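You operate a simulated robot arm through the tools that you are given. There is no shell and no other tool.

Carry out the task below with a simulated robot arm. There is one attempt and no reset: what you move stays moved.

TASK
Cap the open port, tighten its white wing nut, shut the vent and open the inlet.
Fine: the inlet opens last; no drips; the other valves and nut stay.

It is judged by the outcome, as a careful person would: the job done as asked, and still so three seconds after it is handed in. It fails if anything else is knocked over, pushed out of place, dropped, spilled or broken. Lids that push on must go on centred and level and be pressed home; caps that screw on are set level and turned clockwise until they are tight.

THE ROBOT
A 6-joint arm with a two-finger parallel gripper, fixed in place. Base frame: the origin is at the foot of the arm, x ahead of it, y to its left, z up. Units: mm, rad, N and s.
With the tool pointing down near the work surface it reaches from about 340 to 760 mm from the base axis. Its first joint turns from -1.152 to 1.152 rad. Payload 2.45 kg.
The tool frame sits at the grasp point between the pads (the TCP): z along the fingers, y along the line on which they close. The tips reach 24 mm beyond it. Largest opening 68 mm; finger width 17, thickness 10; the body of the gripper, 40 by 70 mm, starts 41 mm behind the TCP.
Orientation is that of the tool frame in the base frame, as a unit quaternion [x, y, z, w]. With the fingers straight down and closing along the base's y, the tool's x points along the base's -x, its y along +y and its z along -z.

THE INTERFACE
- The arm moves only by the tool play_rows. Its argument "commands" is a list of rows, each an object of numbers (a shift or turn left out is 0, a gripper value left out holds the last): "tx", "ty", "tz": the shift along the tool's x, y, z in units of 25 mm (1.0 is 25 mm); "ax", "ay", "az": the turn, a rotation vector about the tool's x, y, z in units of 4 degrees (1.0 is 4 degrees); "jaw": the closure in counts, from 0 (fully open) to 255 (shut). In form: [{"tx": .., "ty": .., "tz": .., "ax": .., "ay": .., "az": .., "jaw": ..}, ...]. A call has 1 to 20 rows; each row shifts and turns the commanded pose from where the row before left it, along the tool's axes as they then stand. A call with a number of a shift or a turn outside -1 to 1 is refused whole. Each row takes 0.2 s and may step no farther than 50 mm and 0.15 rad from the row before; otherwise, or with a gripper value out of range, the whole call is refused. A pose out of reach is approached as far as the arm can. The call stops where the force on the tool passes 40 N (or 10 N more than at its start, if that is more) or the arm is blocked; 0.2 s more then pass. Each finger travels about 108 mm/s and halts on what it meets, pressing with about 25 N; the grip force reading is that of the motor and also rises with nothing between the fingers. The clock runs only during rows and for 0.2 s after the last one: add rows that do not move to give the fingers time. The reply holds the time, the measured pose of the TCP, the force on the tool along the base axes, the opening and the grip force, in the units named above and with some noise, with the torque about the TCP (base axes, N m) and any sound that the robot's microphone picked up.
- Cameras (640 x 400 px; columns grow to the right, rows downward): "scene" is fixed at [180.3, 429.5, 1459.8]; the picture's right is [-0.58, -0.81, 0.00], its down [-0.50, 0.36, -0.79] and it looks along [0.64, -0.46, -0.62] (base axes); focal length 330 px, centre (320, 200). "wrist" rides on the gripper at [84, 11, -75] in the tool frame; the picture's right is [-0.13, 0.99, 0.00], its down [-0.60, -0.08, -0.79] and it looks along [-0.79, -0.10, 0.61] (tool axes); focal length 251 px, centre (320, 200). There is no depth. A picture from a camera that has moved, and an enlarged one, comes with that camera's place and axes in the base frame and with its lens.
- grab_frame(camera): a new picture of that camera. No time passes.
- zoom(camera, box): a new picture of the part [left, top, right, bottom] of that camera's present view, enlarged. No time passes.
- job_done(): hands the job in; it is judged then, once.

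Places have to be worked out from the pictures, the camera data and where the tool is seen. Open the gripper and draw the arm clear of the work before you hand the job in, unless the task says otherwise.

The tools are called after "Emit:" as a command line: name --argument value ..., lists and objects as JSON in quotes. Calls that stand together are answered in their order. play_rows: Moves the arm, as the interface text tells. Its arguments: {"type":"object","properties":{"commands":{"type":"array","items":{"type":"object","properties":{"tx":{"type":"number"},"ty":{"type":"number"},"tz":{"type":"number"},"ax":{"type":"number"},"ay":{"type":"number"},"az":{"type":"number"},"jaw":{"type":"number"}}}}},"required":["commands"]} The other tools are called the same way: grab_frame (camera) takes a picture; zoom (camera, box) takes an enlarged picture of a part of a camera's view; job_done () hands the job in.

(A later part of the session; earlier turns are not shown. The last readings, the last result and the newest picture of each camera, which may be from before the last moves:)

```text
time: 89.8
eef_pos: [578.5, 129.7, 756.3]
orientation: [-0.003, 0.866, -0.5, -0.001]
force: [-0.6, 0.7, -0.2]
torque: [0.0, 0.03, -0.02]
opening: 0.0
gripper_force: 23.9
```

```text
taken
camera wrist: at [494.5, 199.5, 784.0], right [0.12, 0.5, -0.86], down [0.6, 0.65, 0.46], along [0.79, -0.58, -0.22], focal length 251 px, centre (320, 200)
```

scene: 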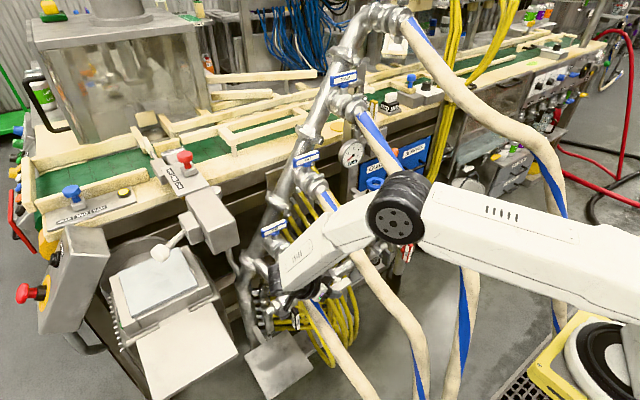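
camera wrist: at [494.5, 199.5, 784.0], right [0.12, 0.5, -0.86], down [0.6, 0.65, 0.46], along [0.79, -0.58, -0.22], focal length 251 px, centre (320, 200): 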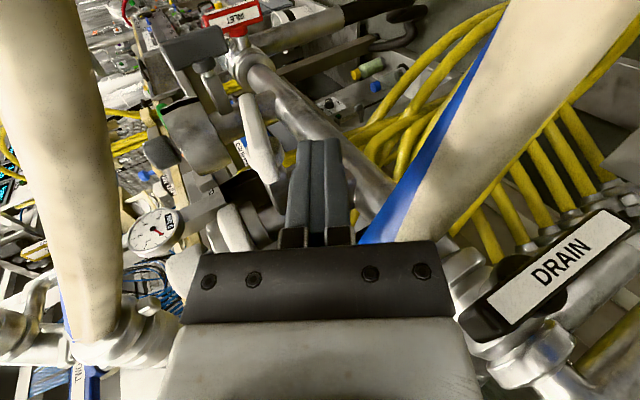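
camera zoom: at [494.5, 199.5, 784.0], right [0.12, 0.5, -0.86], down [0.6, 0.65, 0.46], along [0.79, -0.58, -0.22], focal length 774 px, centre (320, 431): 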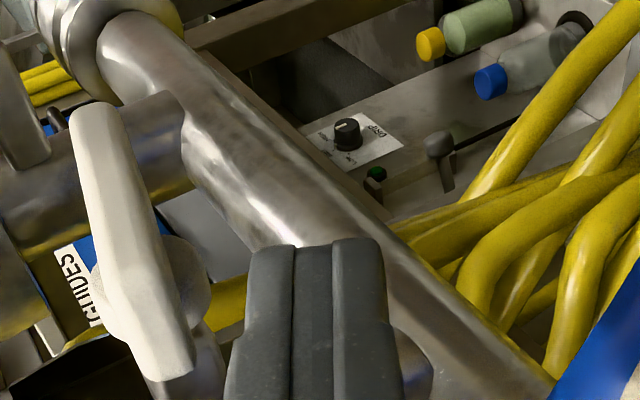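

The picture shows the fingertip under the +y arm, below-right of the wing. I push the arm upward along its arc to about 60° and look.

Emit:
play_rows --commands '[{"ty": -0.25, "tz": -0.085}, {"ty": -0.247, "tz": -0.086}, {"ty": -0.196, "tz": -0.1}, {"ty": -0.23, "tz": -0.082}, {"ty": -0.25, "tz": -0.024}, {}]'

Emit:
zoom --camera "wrist" --box '[220, 60, 420, 190]'

```text
time: 91.2
eef_pos: [578.1, 120.6, 786.2]
orientation: [-0.003, 0.866, -0.5, -0.001]
force: [0.0, 0.2, -0.1]
torque: [-0.01, 0.0, -0.01]
opening: 0.1
gripper_force: 24.1
```

```text
3.08 times, centred on (320, 125) of wrist
camera zoom: at [494.3, 191.6, 813.5], right [0.12, 0.5, -0.86], down [0.6, 0.65, 0.46], along [0.79, -0.58, -0.22], focal length 774 px, centre (320, 431)
```

zoom: 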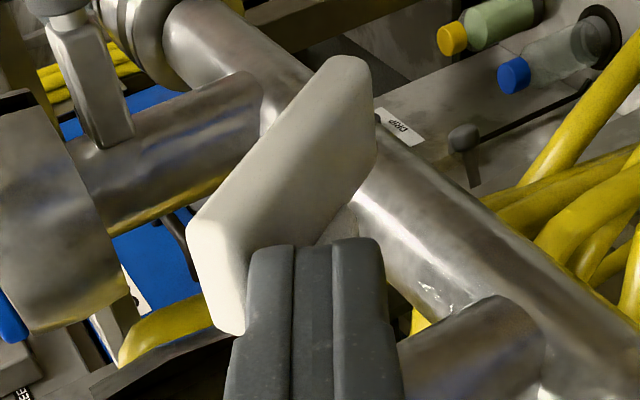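

The wing turned freely (now about 60°). I continue pushing over the top to about 160°.

Emit:
play_rows --commands '[{"ty": -0.252, "tz": 0.053}, {"ty": -0.24, "tz": 0.129}, {"ty": -0.238, "tz": 0.181}, {"ty": -0.15, "tz": 0.26}, {}]'

Emit:
zoom --camera "wrist" --box '[220, 60, 420, 190]'

```text
time: 92.1
eef_pos: [577.5, 110.6, 795.5]
orientation: [-0.006, 0.87, -0.492, 0.002]
force: [-0.1, 7.4, -2.1]
torque: [0.09, -0.02, -0.04]
opening: 0.0
gripper_force: 23.8
stopped in row 4: the force on the tool passed its limit at 47 N (the readings are from after the stop); the commanded pose is now the measured one
```

```text
3.08 times, centred on (320, 125) of wrist
camera zoom: at [492.7, 179.3, 823.1], right [0.12, 0.51, -0.85], down [0.6, 0.65, 0.48], along [0.79, -0.56, -0.23], focal length 774 px, centre (320, 431)
```

zoom: 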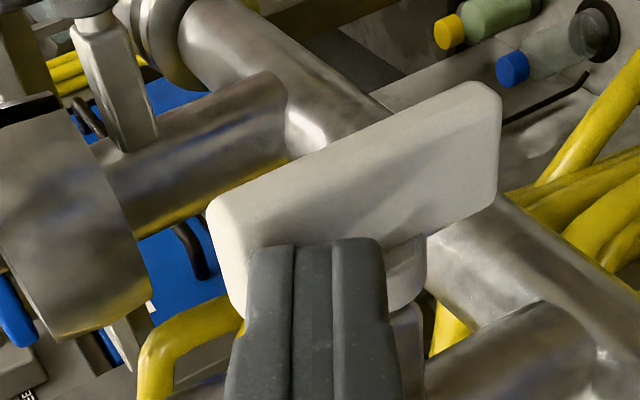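

The push stopped at 47 N with the wing near vertical. I check the clamp in the scene to see whether it has closed.

Emit:
zoom --camera "scene" --box '[285, 225, 365, 295]'

Emit:
grab_frame --camera "wrist"

Emit:
zoom --camera "wrist" --box '[120, 60, 330, 260]'

```text
5.71 times, centred on (325, 260) of scene
camera zoom: at [180.4, 429.7, 1459.8], right [-0.58, -0.81, 0.0], down [-0.5, 0.36, -0.79], along [0.64, -0.46, -0.62], focal length 1887 px, centre (291, -143)
```

zoom: 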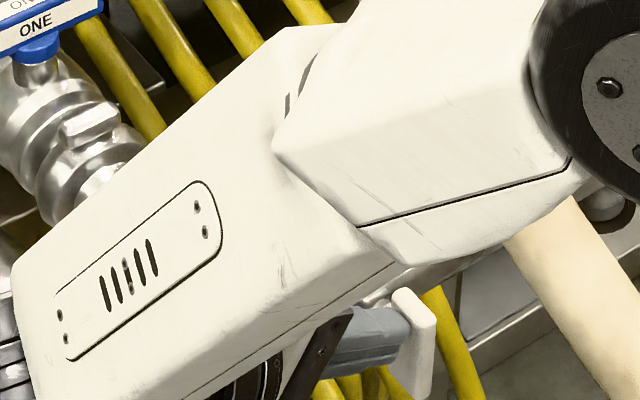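

```text
taken
camera wrist: at [492.7, 179.3, 823.1], right [0.12, 0.51, -0.85], down [0.6, 0.65, 0.48], along [0.79, -0.56, -0.23], focal length 251 px, centre (320, 200)
```

wrist: 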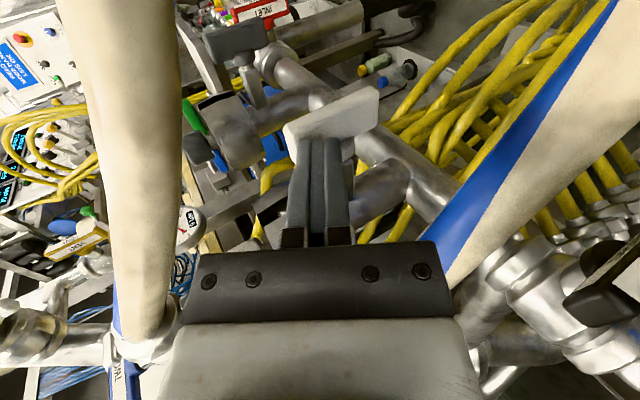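

```text
2.00 times, centred on (225, 160) of wrist
camera zoom: at [492.7, 179.3, 823.1], right [0.12, 0.51, -0.85], down [0.6, 0.65, 0.48], along [0.79, -0.56, -0.23], focal length 503 px, centre (510, 280)
```

zoom: 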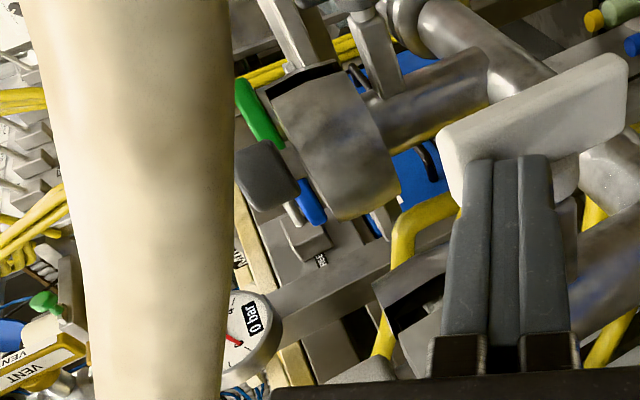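

The wing is now vertical, like the grey, tightened nut's wing, and it resisted 47 N (≈1.1 N·m) there, so it looks tight. I back off along the tool axis and view the clamp.

Emit:
play_rows --commands '[{"tz": -0.5}, {"tz": -1}, {"tz": -1}, {"tz": -1}, {}]'

Emit:
grab_frame --camera "wrist"

Emit:
zoom --camera "wrist" --box '[200, 20, 440, 180]'

Emit:
grab_frame --camera "scene"

```text
time: 93.3
eef_pos: [576.9, 183.0, 841.4]
orientation: [-0.006, 0.87, -0.494, 0.003]
force: [0.7, 0.1, 0.0]
torque: [0.02, -0.03, -0.03]
opening: 0.0
gripper_force: 23.5
```

```text
taken
camera wrist: at [493.2, 252.1, 869.5], right [0.12, 0.51, -0.85], down [0.6, 0.65, 0.47], along [0.79, -0.57, -0.23], focal length 251 px, centre (320, 200)
```

wrist: 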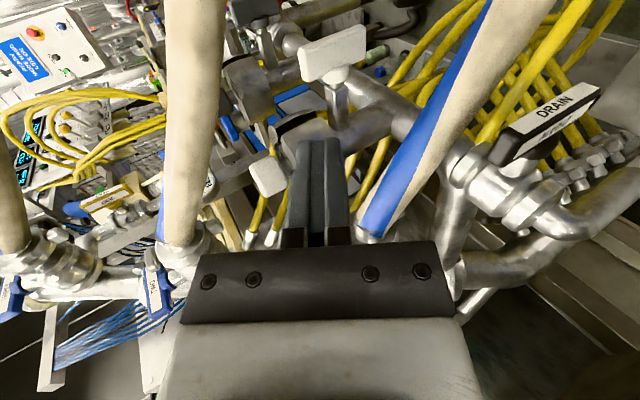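

```text
2.50 times, centred on (320, 100) of wrist
camera zoom: at [493.2, 252.1, 869.5], right [0.12, 0.51, -0.85], down [0.6, 0.65, 0.47], along [0.79, -0.57, -0.23], focal length 629 px, centre (320, 450)
```

zoom: 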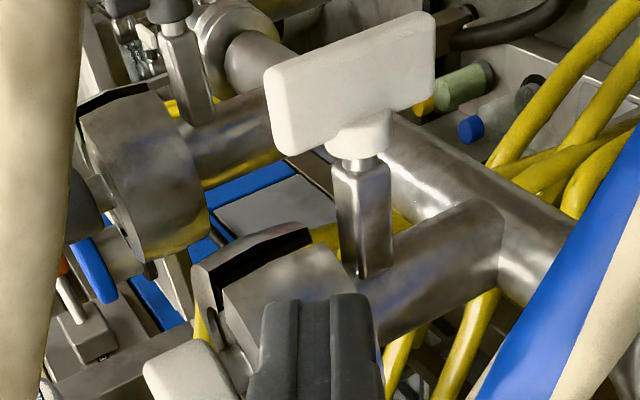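

```text
taken
```

scene: 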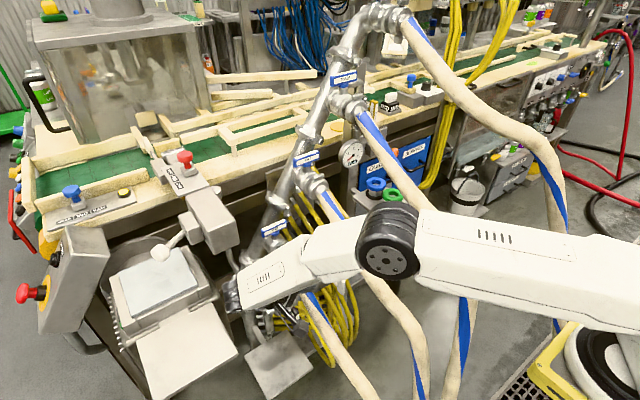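

The clamp has closed round the cap just like the grey one, and the wing stands at about 95°. To confirm it is really tight, I go back and push once more gently at the wing's tip, watching whether it turns any further.

Emit:
play_rows --commands '[{"tz": 1}, {"tz": 1}, {"tz": 0.8}, {"tz": 0.4}, {"ty": -0.03, "tz": 0.052}, {"ty": -0.03, "tz": 0.052}, {"ty": -0.03, "tz": 0.052}, {"ty": -0.03, "tz": 0.052}, {}]'

Emit:
zoom --camera "wrist" --box '[220, 60, 420, 190]'

```text
time: 95.3
eef_pos: [578.1, 109.6, 798.5]
orientation: [-0.006, 0.87, -0.493, 0.002]
force: [-2.7, 10.7, -1.8]
torque: [0.1, 0.02, -0.15]
opening: 0.1
gripper_force: 23.8
```

```text
3.08 times, centred on (320, 125) of wrist
camera zoom: at [493.5, 179.3, 827.1], right [0.12, 0.51, -0.85], down [0.6, 0.65, 0.47], along [0.79, -0.57, -0.23], focal length 774 px, centre (320, 431)
```

zoom: 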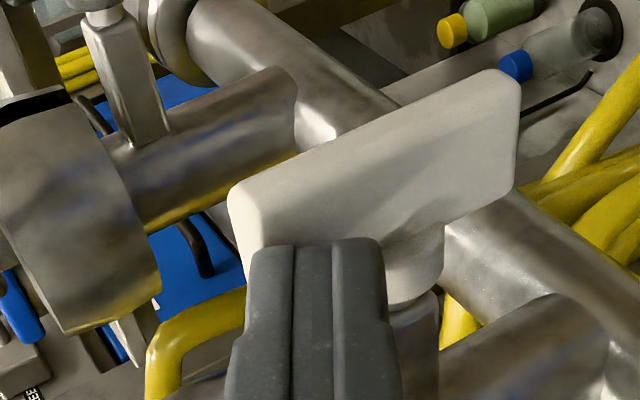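

Contact at 10.7 N. I press on in small steps toward ~40 N and see how far the wing moves.

Emit:
play_rows --commands '[{"ty": -0.02, "tz": 0.035}, {"ty": -0.02, "tz": 0.035}, {}]'

Emit:
zoom --camera "wrist" --box '[220, 60, 420, 190]'

```text
time: 96.1
eef_pos: [578.6, 109.5, 799.6]
orientation: [-0.007, 0.87, -0.493, 0.004]
force: [0.6, 29.8, -4.3]
torque: [0.25, 0.02, -0.12]
opening: 0.1
gripper_force: 23.8
```

```text
3.08 times, centred on (320, 125) of wrist
camera zoom: at [493.2, 178.7, 827.2], right [0.12, 0.51, -0.85], down [0.59, 0.65, 0.48], along [0.8, -0.56, -0.23], focal length 774 px, centre (320, 431)
```

zoom: 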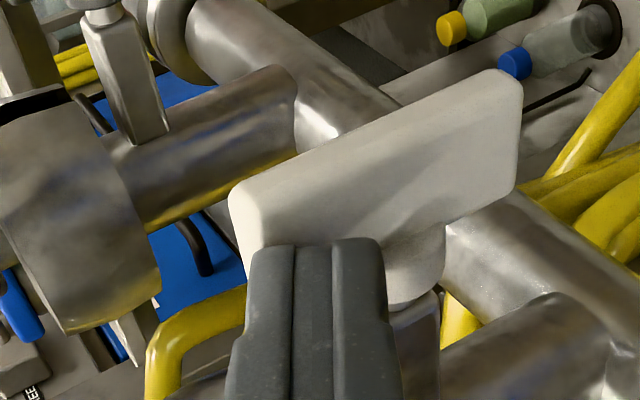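

It holds: 30 N moved the wing not at all, so the nut is tight. I back away and return to a vertical tool at a high clear spot before going for the vent.

Emit:
play_rows --commands '[{"tz": -0.5}, {"tz": -1}, {"tz": -1}, {"tz": -1}, {"ax": -1}, {"ax": -1}, {"ax": -1}, {"ax": -1}, {"ax": -1}, {"ax": -1}, {"ax": -1}, {"ax": -1}, {"ax": -1}, {"ax": -1}]'

Emit:
grab_frame --camera "scene"

Emit:
grab_frame --camera "wrist"

```text
time: 99.1
eef_pos: [577.3, 182.5, 844.1]
orientation: [-0.007, 0.986, -0.166, 0.0]
force: [-0.2, -0.2, 0.5]
torque: [-0.01, 0.0, -0.02]
opening: 0.0
gripper_force: 23.4
```

```text
taken
```

scene: 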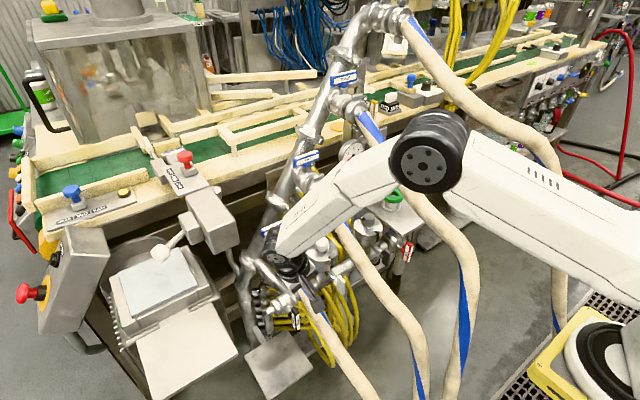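

```text
taken
camera wrist: at [492.3, 216.7, 910.7], right [0.12, 0.94, -0.32], down [0.6, 0.19, 0.77], along [0.79, -0.29, -0.54], focal length 251 px, centre (320, 200)
```

wrist: 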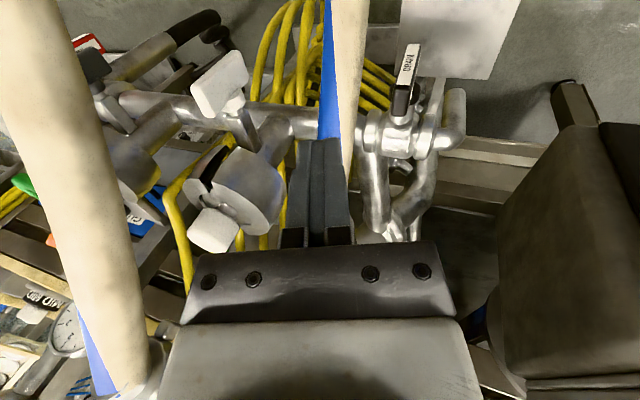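

The wrist view shows the clamp closed round the white-knobbed cap. I take a close look, then climb away to (500,110,1180).

Emit:
zoom --camera "wrist" --box '[160, 40, 320, 260]'

Emit:
play_rows --commands '[{"tx": 0.237, "ty": -0.546, "tz": -0.907}, {"tx": 0.237, "ty": -0.546, "tz": -0.907}, {"tx": 0.237, "ty": -0.546, "tz": -0.907}, {"tx": 0.237, "ty": -0.546, "tz": -0.907}, {"tx": 0.237, "ty": -0.546, "tz": -0.907}, {"tx": 0.237, "ty": -0.546, "tz": -0.907}, {"tx": 0.237, "ty": -0.546, "tz": -0.907}, {"tx": 0.237, "ty": -0.546, "tz": -0.907}, {"tx": 0.237, "ty": -0.546, "tz": -0.907}, {"tx": 0.237, "ty": -0.546, "tz": -0.907}, {"tx": 0.237, "ty": -0.546, "tz": -0.907}, {"tx": 0.237, "ty": -0.546, "tz": -0.907}, {"tx": 0.237, "ty": -0.546, "tz": -0.907}]'

Emit:
zoom --camera "scene" --box '[280, 190, 420, 300]'

Emit:
grab_frame --camera "wrist"

```text
1.82 times, centred on (240, 150) of wrist
camera zoom: at [492.3, 216.7, 910.7], right [0.12, 0.94, -0.32], down [0.6, 0.19, 0.77], along [0.79, -0.29, -0.54], focal length 457 px, centre (466, 291)
```

zoom: 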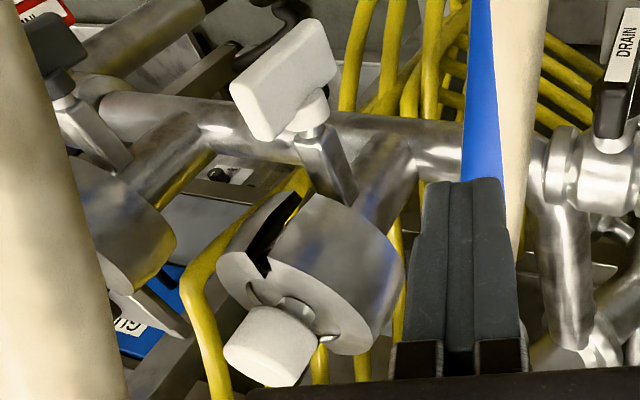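

```text
time: 101.9
eef_pos: [504.2, 108.2, 1181.6]
orientation: [-0.006, 0.986, -0.167, -0.001]
force: [0.1, -0.9, 0.3]
torque: [0.0, -0.03, -0.03]
opening: 0.0
gripper_force: 23.1
```

```text
3.64 times, centred on (350, 245) of scene
camera zoom: at [180.3, 429.5, 1459.8], right [-0.58, -0.81, 0.0], down [-0.5, 0.36, -0.79], along [0.64, -0.46, -0.62], focal length 1201 px, centre (211, 36)
```

zoom: 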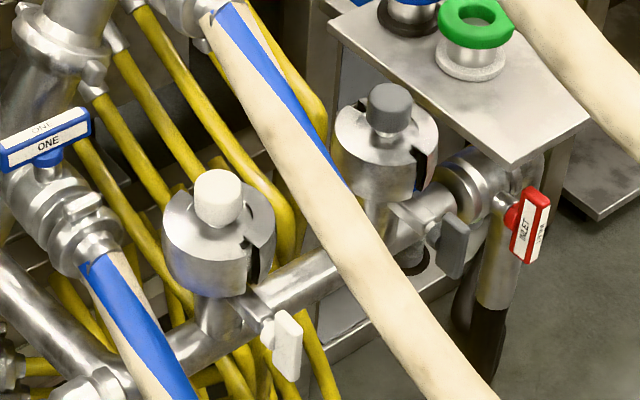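

```text
taken
camera wrist: at [419.4, 142.4, 1247.6], right [0.12, 0.94, -0.33], down [0.6, 0.19, 0.77], along [0.79, -0.29, -0.54], focal length 251 px, centre (320, 200)
```

wrist: 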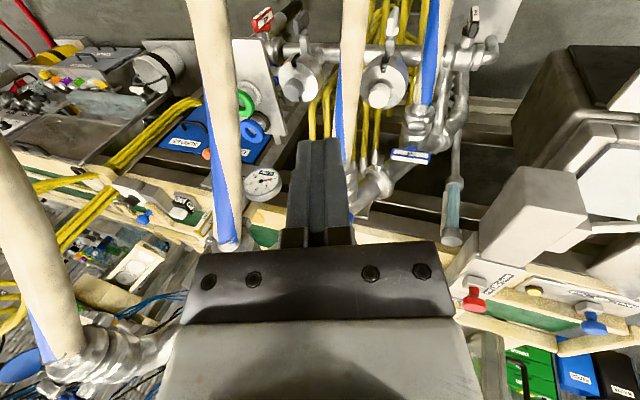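

The white port is now clamped exactly like the grey one, wing vertical. Next the VENT: I carry the closed gripper over hose THREE into the corridor below hose FOUR, to about (560,-110,1175), and look toward it.

Emit:
play_rows --commands '[{"tx": -0.249, "ty": -0.908, "tz": 0.341}, {"tx": -0.249, "ty": -0.908, "tz": 0.341}, {"tx": -0.249, "ty": -0.908, "tz": 0.341}, {"tx": -0.249, "ty": -0.908, "tz": 0.341}, {"tx": -0.249, "ty": -0.908, "tz": 0.341}, {"tx": -0.249, "ty": -0.908, "tz": 0.341}, {"tx": -0.249, "ty": -0.908, "tz": 0.341}, {"tx": -0.249, "ty": -0.908, "tz": 0.341}, {"tx": -0.249, "ty": -0.908, "tz": 0.341}]'

Emit:
grab_frame --camera "wrist"

Emit:
grab_frame --camera "scene"

```text
time: 103.9
eef_pos: [560.9, -109.0, 1176.8]
orientation: [-0.007, 0.986, -0.166, 0.0]
force: [-0.2, 0.2, -0.6]
torque: [0.0, 0.01, -0.01]
opening: 0.1
gripper_force: 23.5
```

```text
taken
camera wrist: at [476.6, -74.5, 1242.2], right [0.12, 0.94, -0.33], down [0.6, 0.19, 0.77], along [0.79, -0.29, -0.54], focal length 251 px, centre (320, 200)
```

wrist: 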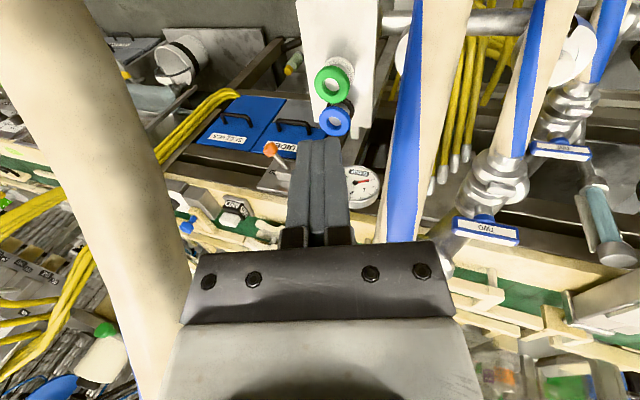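

```text
taken
```

scene: 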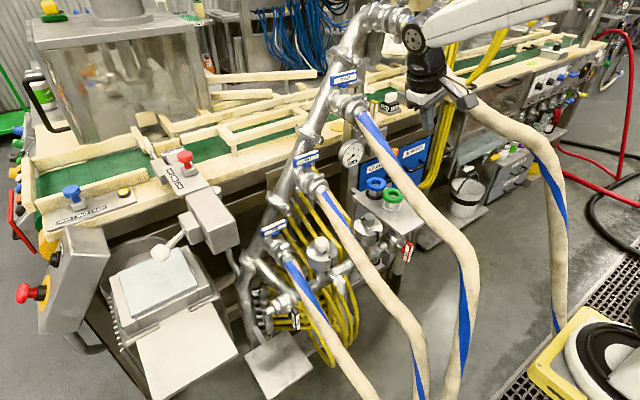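

The VENT is hidden behind the gripper. I advance a little to (600,-125,1150) and pitch the tool 37° forward so the camera (now low behind the gripper) looks straight ahead at it.

Emit:
play_rows --commands '[{"tx": -0.78, "ty": -0.126, "tz": 0.614}, {"tx": -0.78, "ty": -0.126, "tz": 0.614}, {"ay": -0.925}, {"ay": -0.925}, {"ay": -0.925}, {"ay": -0.925}, {"ay": -0.925}, {"ay": -0.925}, {"ay": -0.925}, {"ay": -0.925}, {"ay": -0.925}, {"ay": -0.925}]'

Emit:
grab_frame --camera "wrist"

Emit:
grab_frame --camera "scene"

```text
time: 106.5
eef_pos: [598.1, -122.9, 1149.0]
orientation: [-0.058, 0.935, -0.156, 0.314]
force: [-0.6, 0.1, 0.2]
torque: [0.01, -0.01, 0.01]
opening: 0.0
gripper_force: 23.6
```

```text
taken
camera wrist: at [486.2, -111.0, 1153.5], right [0.09, 0.96, -0.25], down [0.0, 0.25, 0.97], along [1.0, -0.09, 0.02], focal length 251 px, centre (320, 200)
```

wrist: 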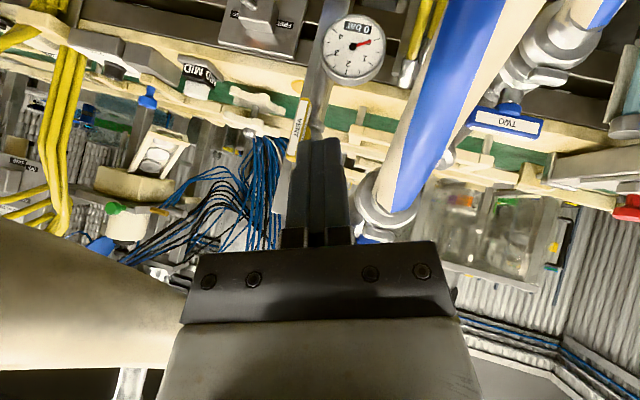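

```text
taken
```

scene: 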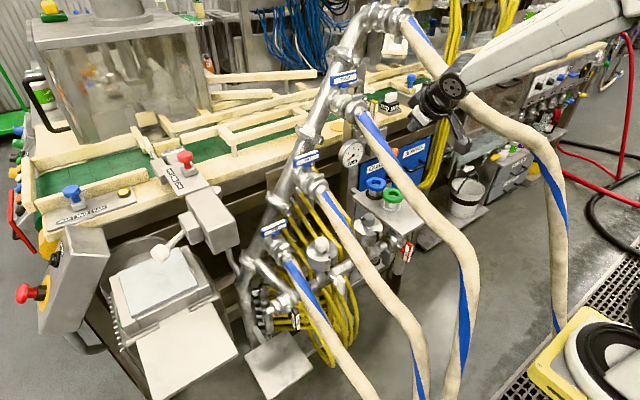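

VENT is in view now. I zoom on it.

Emit:
zoom --camera "wrist" --box '[250, 60, 370, 180]'

Emit:
zoom --camera "wrist" --box '[275, 80, 335, 160]'

Emit:
zoom --camera "scene" --box '[350, 80, 410, 150]'

```text
3.33 times, centred on (310, 120) of wrist
camera zoom: at [486.2, -111.0, 1153.5], right [0.09, 0.96, -0.25], down [0.0, 0.25, 0.97], along [1.0, -0.09, 0.02], focal length 838 px, centre (353, 467)
```

zoom: 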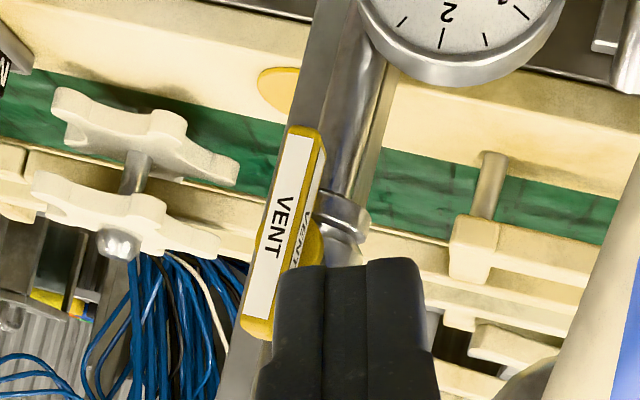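

```text
5.00 times, centred on (305, 120) of wrist
camera zoom: at [486.2, -111.0, 1153.5], right [0.09, 0.96, -0.25], down [0.0, 0.25, 0.97], along [1.0, -0.09, 0.02], focal length 1257 px, centre (395, 600)
```

zoom: 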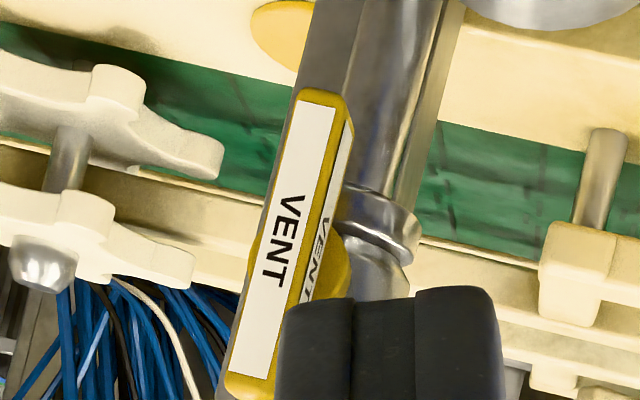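

```text
5.71 times, centred on (380, 115) of scene
camera zoom: at [180.3, 429.5, 1459.8], right [-0.58, -0.81, 0.0], down [-0.5, 0.36, -0.79], along [0.64, -0.46, -0.62], focal length 1887 px, centre (-23, 686)
```

zoom: 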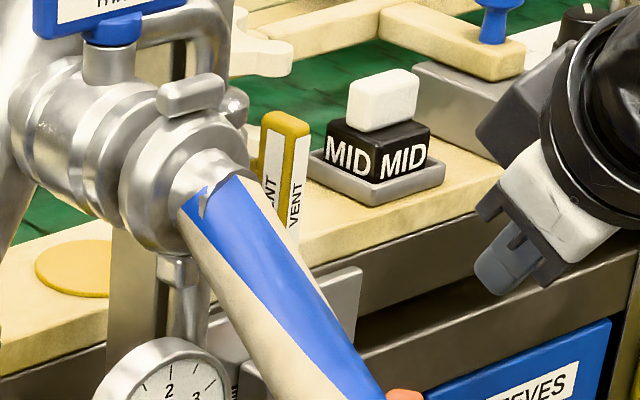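

The VENT handle is a vertical yellow bar on a stem. I need hose FOUR's nearby course and another look at the stem direction; I take an extended view to the left and a zoom of the handle's hub.

Emit:
zoom --camera "wrist" --box '[0, 0, 60, 400]'

Emit:
zoom --camera "wrist" --box '[285, 95, 325, 145]'

```text
1.00 times, centred on (30, 200) of wrist (not enlarged: the box is as wide or as high as the picture)
camera zoom: at [486.2, -111.0, 1153.5], right [0.09, 0.96, -0.25], down [0.0, 0.25, 0.97], along [1.0, -0.09, 0.02], focal length 251 px, centre (610, 200)
```

zoom: 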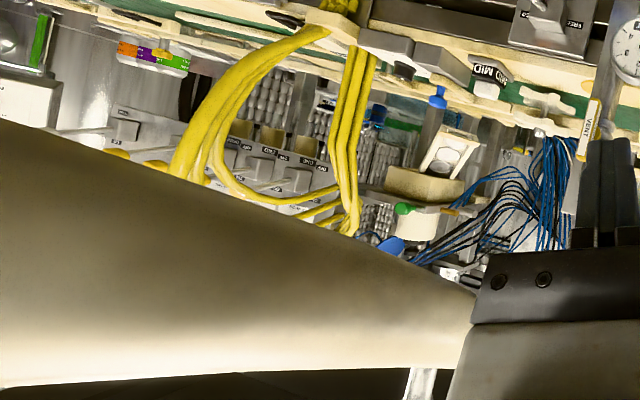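

```text
8.00 times, centred on (305, 120) of wrist
camera zoom: at [486.2, -111.0, 1153.5], right [0.09, 0.96, -0.25], down [0.0, 0.25, 0.97], along [1.0, -0.09, 0.02], focal length 2012 px, centre (440, 840)
```

zoom: 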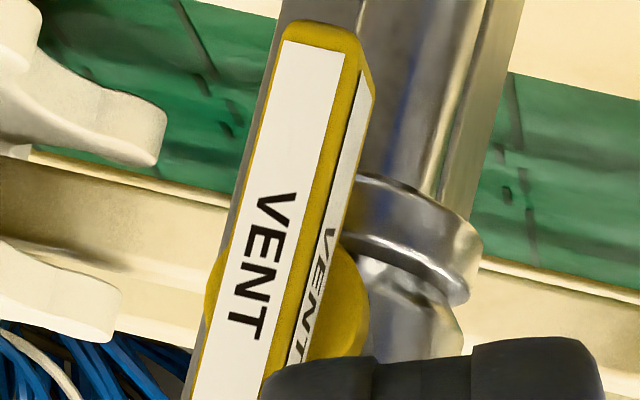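

Hub and stem run nearly along x; the handle bar is ≈76 mm long, ≈13 mm square, centred near (787,-186,1084). Shutting clockwise means its lower end goes toward +y. I'll come in low, under hose FOUR, to push the lower end; first I add lateral lean and advance to about (690,-165,1085).

Emit:
play_rows --commands '[{"ax": 0.867}, {"ax": 0.867}, {"ax": 0.867}, {"tx": -0.226, "ty": 0.011, "tz": 0.93}, {"tx": -0.226, "ty": 0.011, "tz": 0.93}, {"tx": -0.226, "ty": 0.011, "tz": 0.93}, {"tx": -0.226, "ty": 0.011, "tz": 0.93}, {"tx": -0.226, "ty": 0.011, "tz": 0.93}]'

Emit:
grab_frame --camera "wrist"

Emit:
zoom --camera "scene" --box '[330, 40, 530, 180]'

```text
time: 108.3
eef_pos: [693.1, -165.5, 1084.3]
orientation: [-0.03, 0.917, -0.241, 0.316]
force: [0.6, 0.2, -0.5]
torque: [-0.01, -0.04, 0.0]
opening: 0.3
gripper_force: 23.6
```

```text
taken
camera wrist: at [581.9, -140.2, 1081.6], right [0.2, 0.9, -0.38], down [0.0, 0.39, 0.92], along [0.98, -0.18, 0.08], focal length 251 px, centre (320, 200)
```

wrist: 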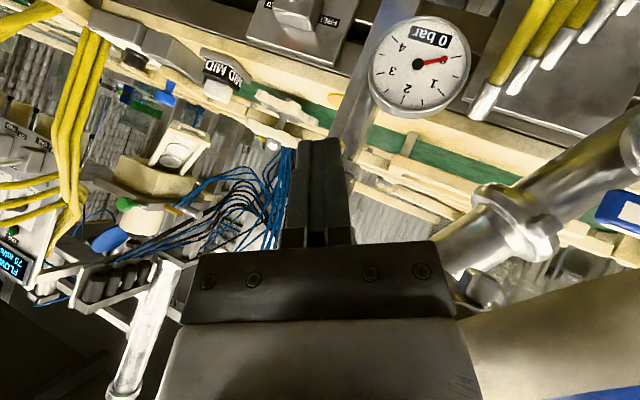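

```text
2.86 times, centred on (430, 110) of scene
camera zoom: at [180.3, 429.5, 1459.8], right [-0.58, -0.81, 0.0], down [-0.5, 0.36, -0.79], along [0.64, -0.46, -0.62], focal length 944 px, centre (6, 457)
```

zoom: 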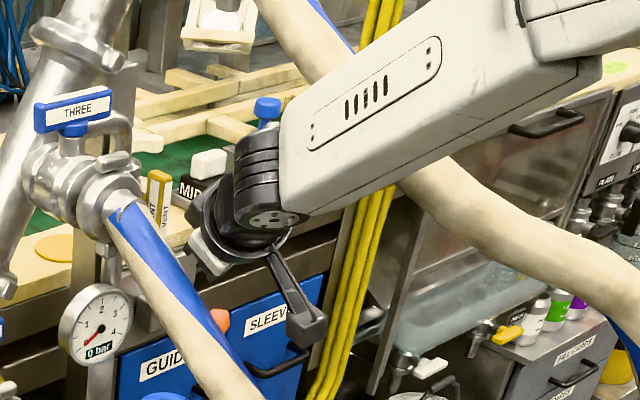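

The vent is right behind my fingertips. I shift to the -y side of it, to the pre-start point (750,-190,1097), so that I see the handle to the right of the fingers.

Emit:
play_rows --commands '[{"tx": -0.635, "ty": -0.292, "tz": 0.475}, {"tx": -0.635, "ty": -0.292, "tz": 0.475}, {"tx": -0.635, "ty": -0.292, "tz": 0.475}, {}]'

Emit:
grab_frame --camera "wrist"

Emit:
zoom --camera "scene" --box '[330, 40, 530, 180]'

Emit:
zoom --camera "wrist" --box '[260, 60, 420, 180]'

```text
time: 109.3
eef_pos: [747.4, -188.6, 1099.4]
orientation: [-0.03, 0.917, -0.24, 0.316]
force: [-0.8, 1.0, -0.2]
torque: [-0.02, -0.01, -0.01]
opening: 0.0
gripper_force: 24.1
```

```text
taken
camera wrist: at [636.8, -164.8, 1095.1], right [0.2, 0.9, -0.38], down [0.0, 0.39, 0.92], along [0.98, -0.18, 0.08], focal length 251 px, centre (320, 200)
```

wrist: 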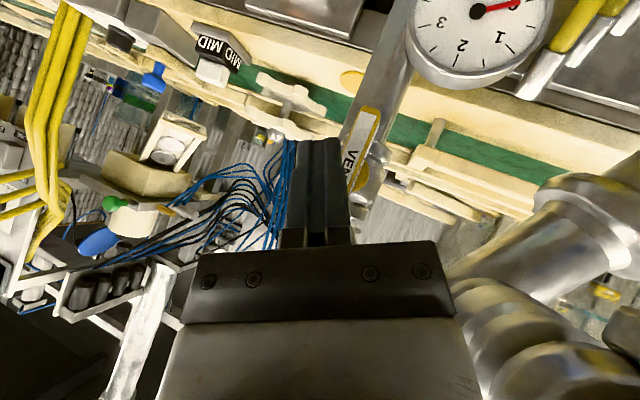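

```text
2.86 times, centred on (430, 110) of scene
camera zoom: at [180.3, 429.5, 1459.8], right [-0.58, -0.81, 0.0], down [-0.5, 0.36, -0.79], along [0.64, -0.46, -0.62], focal length 944 px, centre (6, 457)
```

zoom: 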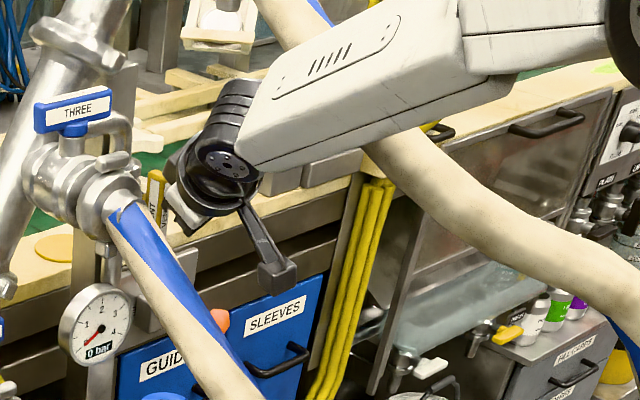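

```text
3.33 times, centred on (340, 120) of wrist
camera zoom: at [636.8, -164.8, 1095.1], right [0.2, 0.9, -0.38], down [0.0, 0.39, 0.92], along [0.98, -0.18, 0.08], focal length 838 px, centre (253, 467)
```

zoom: 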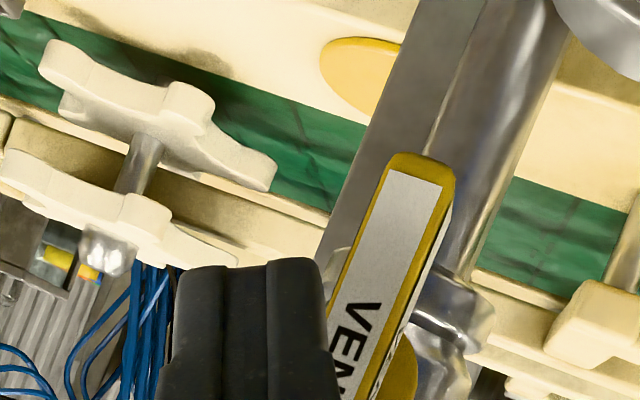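

The handle's lower end is seen at (≈788,-187,1047), right of my fingertips, and the background pieces are far behind. I advance ~61 mm along the tool axis, passing on the -y side of the bar.

Emit:
play_rows --commands '[{"tx": -0.03, "ty": 0.017, "tz": 0.6}, {"tx": -0.03, "ty": 0.017, "tz": 0.6}, {"tx": -0.03, "ty": 0.017, "tz": 0.6}, {"tz": 0.66}, {}]'

Emit:
grab_frame --camera "wrist"

Emit:
zoom --camera "wrist" --box '[240, 80, 440, 210]'

Emit:
zoom --camera "scene" --box '[330, 40, 530, 180]'

```text
time: 110.2
eef_pos: [779.3, -212.3, 1071.4]
orientation: [-0.026, 0.915, -0.242, 0.32]
force: [0.1, -0.1, -1.1]
torque: [0.01, 0.04, 0.0]
opening: 0.0
gripper_force: 23.8
stopped in row 4: the force on the tool passed its limit at 76 N (the readings are from after the stop); the commanded pose is now the measured one
```

```text
taken
camera wrist: at [669.3, -187.6, 1068.4], right [0.21, 0.9, -0.38], down [0.0, 0.39, 0.92], along [0.98, -0.19, 0.09], focal length 251 px, centre (320, 200)
```

wrist: 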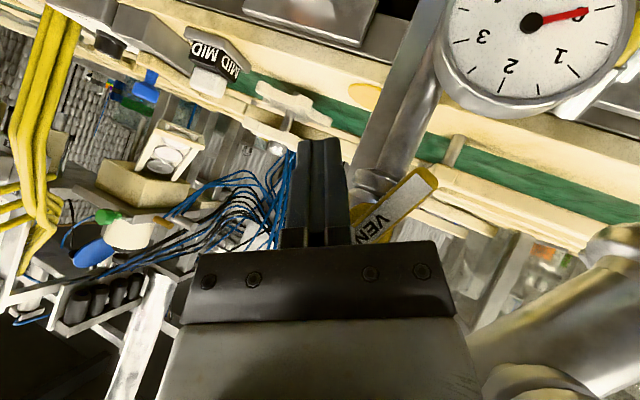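

```text
3.08 times, centred on (340, 145) of wrist
camera zoom: at [669.3, -187.6, 1068.4], right [0.21, 0.9, -0.38], down [0.0, 0.39, 0.92], along [0.98, -0.19, 0.09], focal length 774 px, centre (258, 369)
```

zoom: 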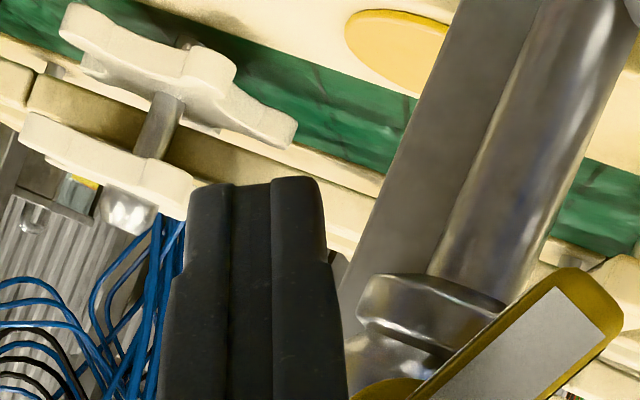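

```text
2.86 times, centred on (430, 110) of scene
camera zoom: at [180.3, 429.5, 1459.8], right [-0.58, -0.81, 0.0], down [-0.5, 0.36, -0.79], along [0.64, -0.46, -0.62], focal length 944 px, centre (6, 457)
```

zoom: 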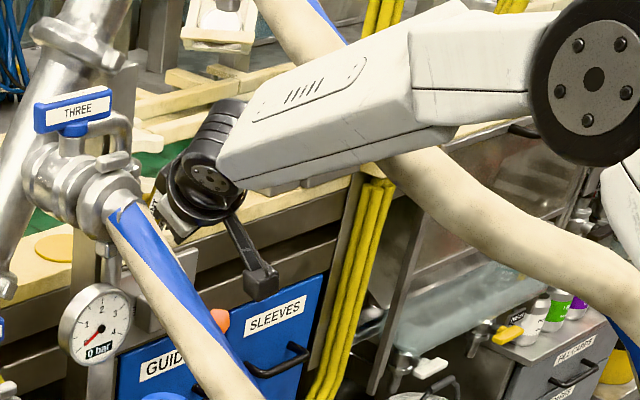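

A firm contact (76 N) stopped me, and the vent handle has already turned part-way (≈45°) the right way, evidently by the gripper touching its upper arm. I back off 35 mm along the tool axis and look.

Emit:
play_rows --commands '[{"tz": -0.4}, {"tz": -0.5}, {"tz": -0.5}, {}]'

Emit:
zoom --camera "wrist" --box '[240, 60, 460, 210]'

Emit:
zoom --camera "scene" --box '[350, 80, 430, 150]'

```text
time: 111.2
eef_pos: [756.6, -197.1, 1095.9]
orientation: [-0.026, 0.915, -0.242, 0.32]
force: [-0.1, -0.8, 0.2]
torque: [-0.01, 0.01, 0.02]
opening: 0.1
gripper_force: 23.3
```

```text
2.67 times, centred on (350, 135) of wrist
camera zoom: at [647.5, -171.9, 1092.5], right [0.21, 0.9, -0.38], down [0.0, 0.39, 0.92], along [0.98, -0.19, 0.09], focal length 670 px, centre (240, 373)
```

zoom: 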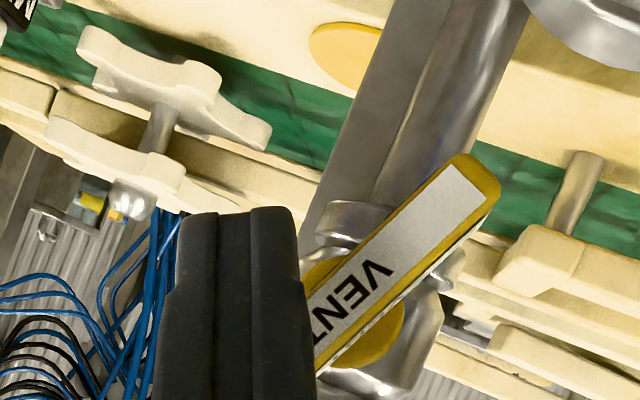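

```text
5.71 times, centred on (390, 115) of scene
camera zoom: at [180.3, 429.5, 1459.8], right [-0.58, -0.81, 0.0], down [-0.5, 0.36, -0.79], along [0.64, -0.46, -0.62], focal length 1887 px, centre (-80, 686)
```

zoom: 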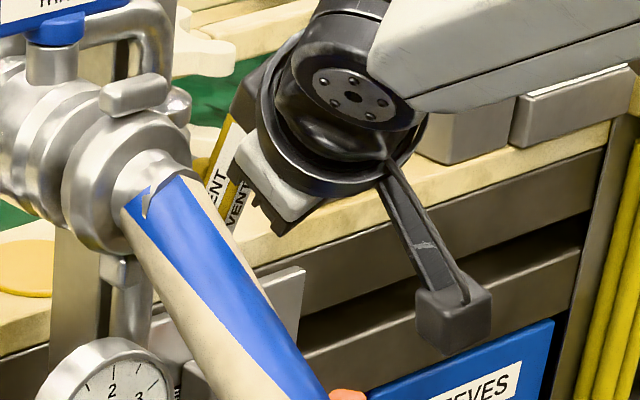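

The vent's axis is about (y,z)=(-181.5,1085), its face nearer (x≈770) than I thought; the bar now stands ~23° turned clockwise. I come down on its -y side, below the lower arm, staying out of its x-depth with the gripper body.

Emit:
play_rows --commands '[{"tx": 0.54, "ty": 0.07, "tz": 0.73}, {"tx": 0.071, "ty": 0.259, "tz": 0.5}, {"tx": 0.071, "ty": 0.259, "tz": 0.5}, {}]'

Emit:
zoom --camera "wrist" --box '[240, 80, 440, 210]'

Emit:
zoom --camera "scene" --box '[330, 40, 530, 180]'

```text
time: 112.2
eef_pos: [772.7, -206.6, 1050.9]
orientation: [-0.026, 0.916, -0.242, 0.32]
force: [-0.6, -0.4, -0.4]
torque: [-0.03, 0.02, 0.01]
opening: 0.2
gripper_force: 24.2
```

```text
3.08 times, centred on (340, 145) of wrist
camera zoom: at [662.1, -181.7, 1046.2], right [0.21, 0.9, -0.38], down [0.0, 0.39, 0.92], along [0.98, -0.19, 0.09], focal length 774 px, centre (258, 369)
```

zoom: 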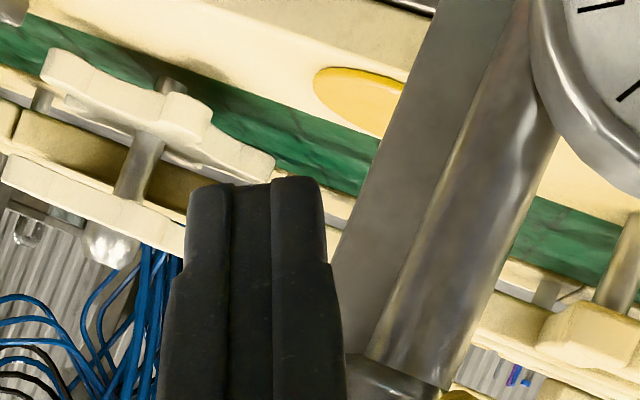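

```text
2.86 times, centred on (430, 110) of scene
camera zoom: at [180.3, 429.5, 1459.8], right [-0.58, -0.81, 0.0], down [-0.5, 0.36, -0.79], along [0.64, -0.46, -0.62], focal length 944 px, centre (6, 457)
```

zoom: 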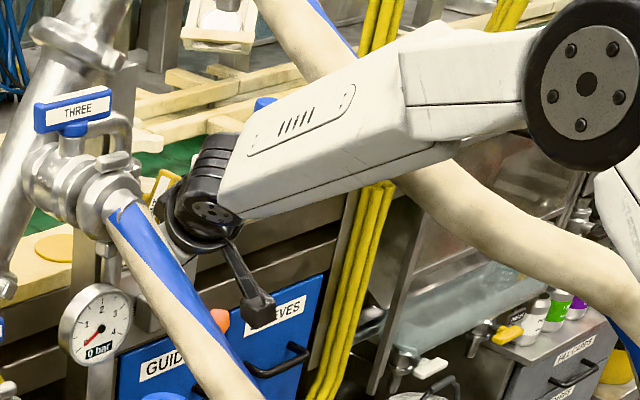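

Emit:
zoom --camera "wrist" --box '[280, 130, 480, 260]'

Emit:
grab_frame --camera "wrist"

```text
3.08 times, centred on (380, 195) of wrist
camera zoom: at [662.1, -181.7, 1046.2], right [0.21, 0.9, -0.38], down [0.0, 0.39, 0.92], along [0.98, -0.19, 0.09], focal length 774 px, centre (135, 215)
```

zoom: 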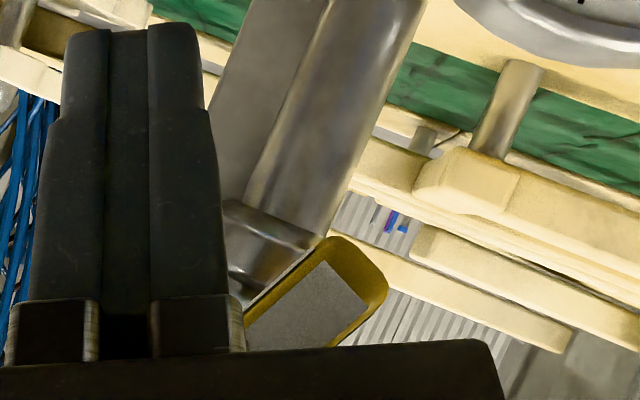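

```text
taken
camera wrist: at [662.1, -181.7, 1046.2], right [0.21, 0.9, -0.38], down [0.0, 0.39, 0.92], along [0.98, -0.19, 0.09], focal length 251 px, centre (320, 200)
```

wrist: 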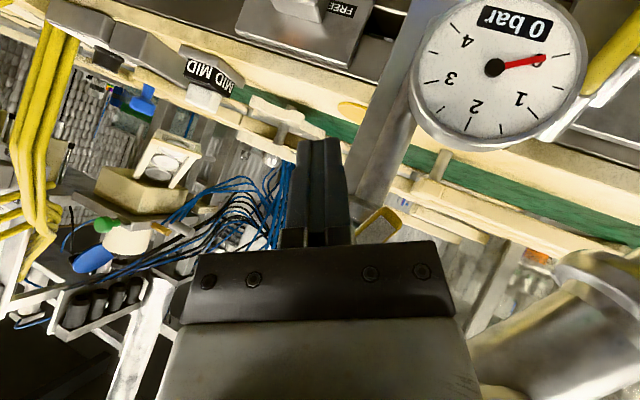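

I raise slightly and start pushing the lower arm toward +y; first to contact.

Emit:
play_rows --commands '[{"tx": -0.02, "ty": -0.105, "tz": -0.207}, {"tx": -0.065, "ty": 0.282, "tz": -0.136}, {"tx": -0.05, "ty": 0.212, "tz": -0.102}, {"tx": -0.05, "ty": 0.212, "tz": -0.102}, {}]'

Emit:
zoom --camera "wrist" --box '[280, 130, 480, 260]'

```text
time: 113.4
eef_pos: [770.1, -185.4, 1053.6]
orientation: [-0.026, 0.915, -0.243, 0.32]
force: [0.6, 0.4, 0.4]
torque: [0.04, 0.06, 0.0]
opening: 0.0
gripper_force: 23.8
```

```text
3.08 times, centred on (380, 195) of wrist
camera zoom: at [659.4, -160.6, 1050.5], right [0.21, 0.9, -0.38], down [0.0, 0.39, 0.92], along [0.98, -0.19, 0.09], focal length 774 px, centre (135, 215)
```

zoom: 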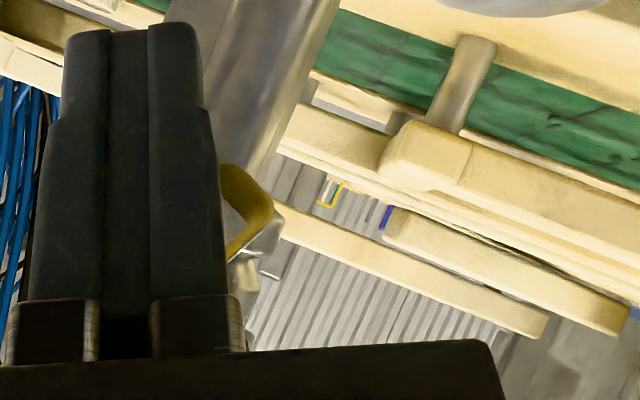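

Emit:
play_rows --commands '[{"tx": -0.05, "ty": 0.205, "tz": -0.115, "ax": -0.5}, {"tx": -0.05, "ty": 0.205, "tz": -0.115, "ax": -0.5}, {}]'

Emit:
zoom --camera "wrist" --box '[280, 130, 480, 260]'

```text
time: 114.2
eef_pos: [768.7, -173.4, 1056.3]
orientation: [-0.037, 0.923, -0.21, 0.319]
force: [-0.3, 0.8, -0.7]
torque: [0.02, 0.03, 0.02]
opening: 0.2
gripper_force: 24.2
```

```text
3.08 times, centred on (380, 195) of wrist
camera zoom: at [657.8, -153.6, 1054.6], right [0.17, 0.93, -0.33], down [-0.01, 0.34, 0.94], along [0.99, -0.16, 0.06], focal length 774 px, centre (135, 215)
```

zoom: 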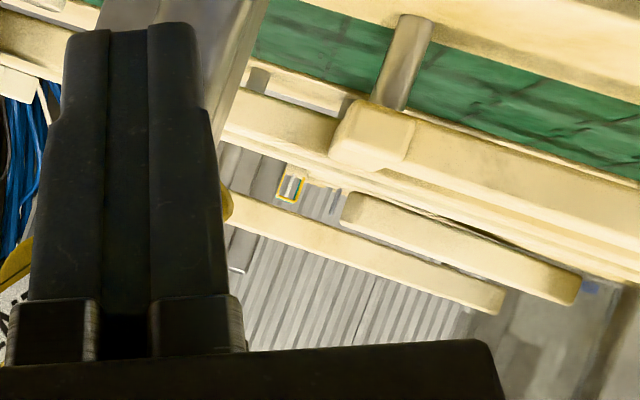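

The handle follows the fingertip's corner (now ≈35°). I move slightly deeper in +x and continue pushing along the arc, reducing the lateral lean as I go to keep the wrist away from hose THREE.

Emit:
play_rows --commands '[{"tx": -0.388, "ty": 0.084, "tz": -0.168, "ax": -0.6}, {"tx": -0.248, "ty": 0.18, "tz": -0.332, "ax": -0.6}, {}]'

Emit:
zoom --camera "wrist" --box '[220, 100, 460, 260]'

Emit:
zoom --camera "scene" --box '[330, 60, 430, 140]'

```text
time: 115.0
eef_pos: [772.6, -160.8, 1066.9]
orientation: [-0.05, 0.933, -0.172, 0.312]
force: [-27.4, -4.4, -9.7]
torque: [0.32, 0.08, 0.2]
opening: 0.1
gripper_force: 23.5
```

```text
2.50 times, centred on (340, 180) of wrist
camera zoom: at [660.2, -145.1, 1070.8], right [0.12, 0.95, -0.27], down [0.01, 0.28, 0.96], along [0.99, -0.11, 0.02], focal length 629 px, centre (270, 250)
```

zoom: 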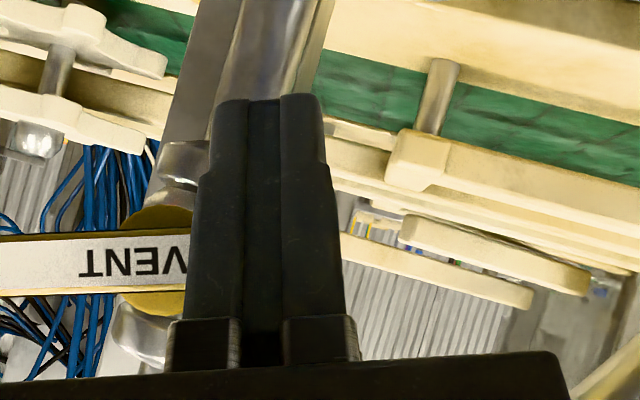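

```text
5.00 times, centred on (380, 100) of scene
camera zoom: at [179.7, 429.3, 1460.0], right [-0.58, -0.81, 0.0], down [-0.5, 0.36, -0.79], along [0.64, -0.46, -0.62], focal length 1651 px, centre (20, 700)
```

zoom: 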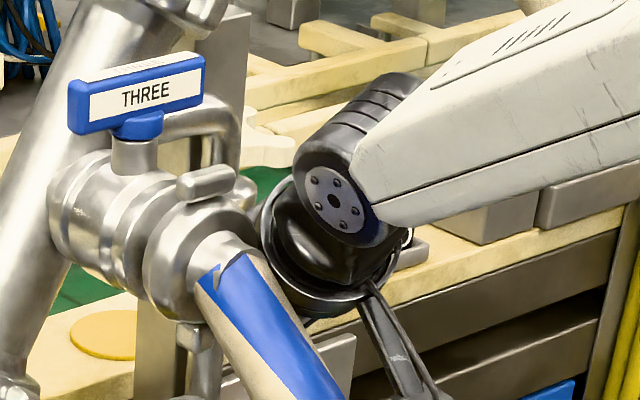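

The vent handle is now turned about 73°. The finger's sloping face is pressing mostly in +x, so I ease off, shift toward the arm's end (+y) and reduce the lean a little before pushing it up the rest of the way.

Emit:
play_rows --commands '[{"tx": 0.273, "ty": 0.068, "tz": 0.03}, {"tx": -0.048, "ty": 0.225, "tz": -0.07, "ax": -0.6}, {"tx": -0.048, "ty": 0.225, "tz": -0.06, "ax": -0.6}, {}]'

Emit:
zoom --camera "wrist" --box '[220, 100, 460, 260]'

Emit:
zoom --camera "scene" --box '[330, 60, 430, 140]'

```text
time: 116.0
eef_pos: [772.5, -148.3, 1067.3]
orientation: [-0.063, 0.937, -0.133, 0.317]
force: [-3.1, -0.7, 2.1]
torque: [-0.04, -0.03, -0.01]
opening: 0.0
gripper_force: 23.5
```

```text
2.50 times, centred on (340, 180) of wrist
camera zoom: at [659.3, -138.8, 1071.8], right [0.07, 0.97, -0.21], down [0.0, 0.21, 0.98], along [1.0, -0.06, 0.02], focal length 629 px, centre (270, 250)
```

zoom: 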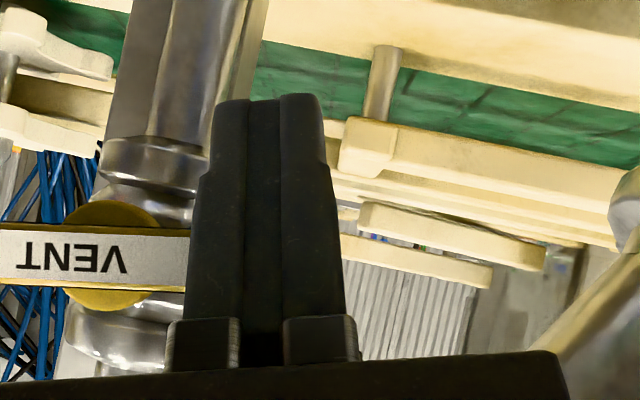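

```text
5.00 times, centred on (380, 100) of scene
camera zoom: at [180.2, 429.5, 1459.8], right [-0.58, -0.81, 0.0], down [-0.5, 0.36, -0.79], along [0.64, -0.46, -0.62], focal length 1651 px, centre (20, 700)
```

zoom: 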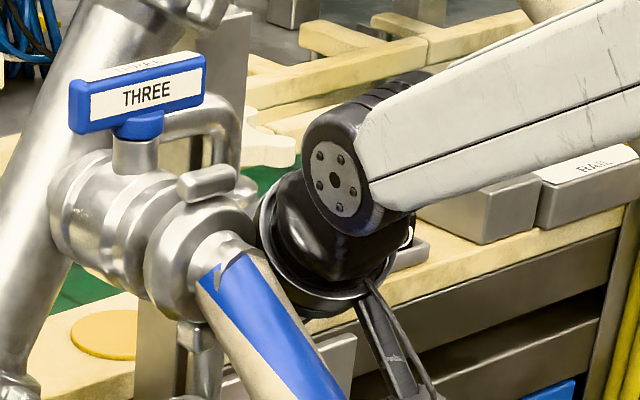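

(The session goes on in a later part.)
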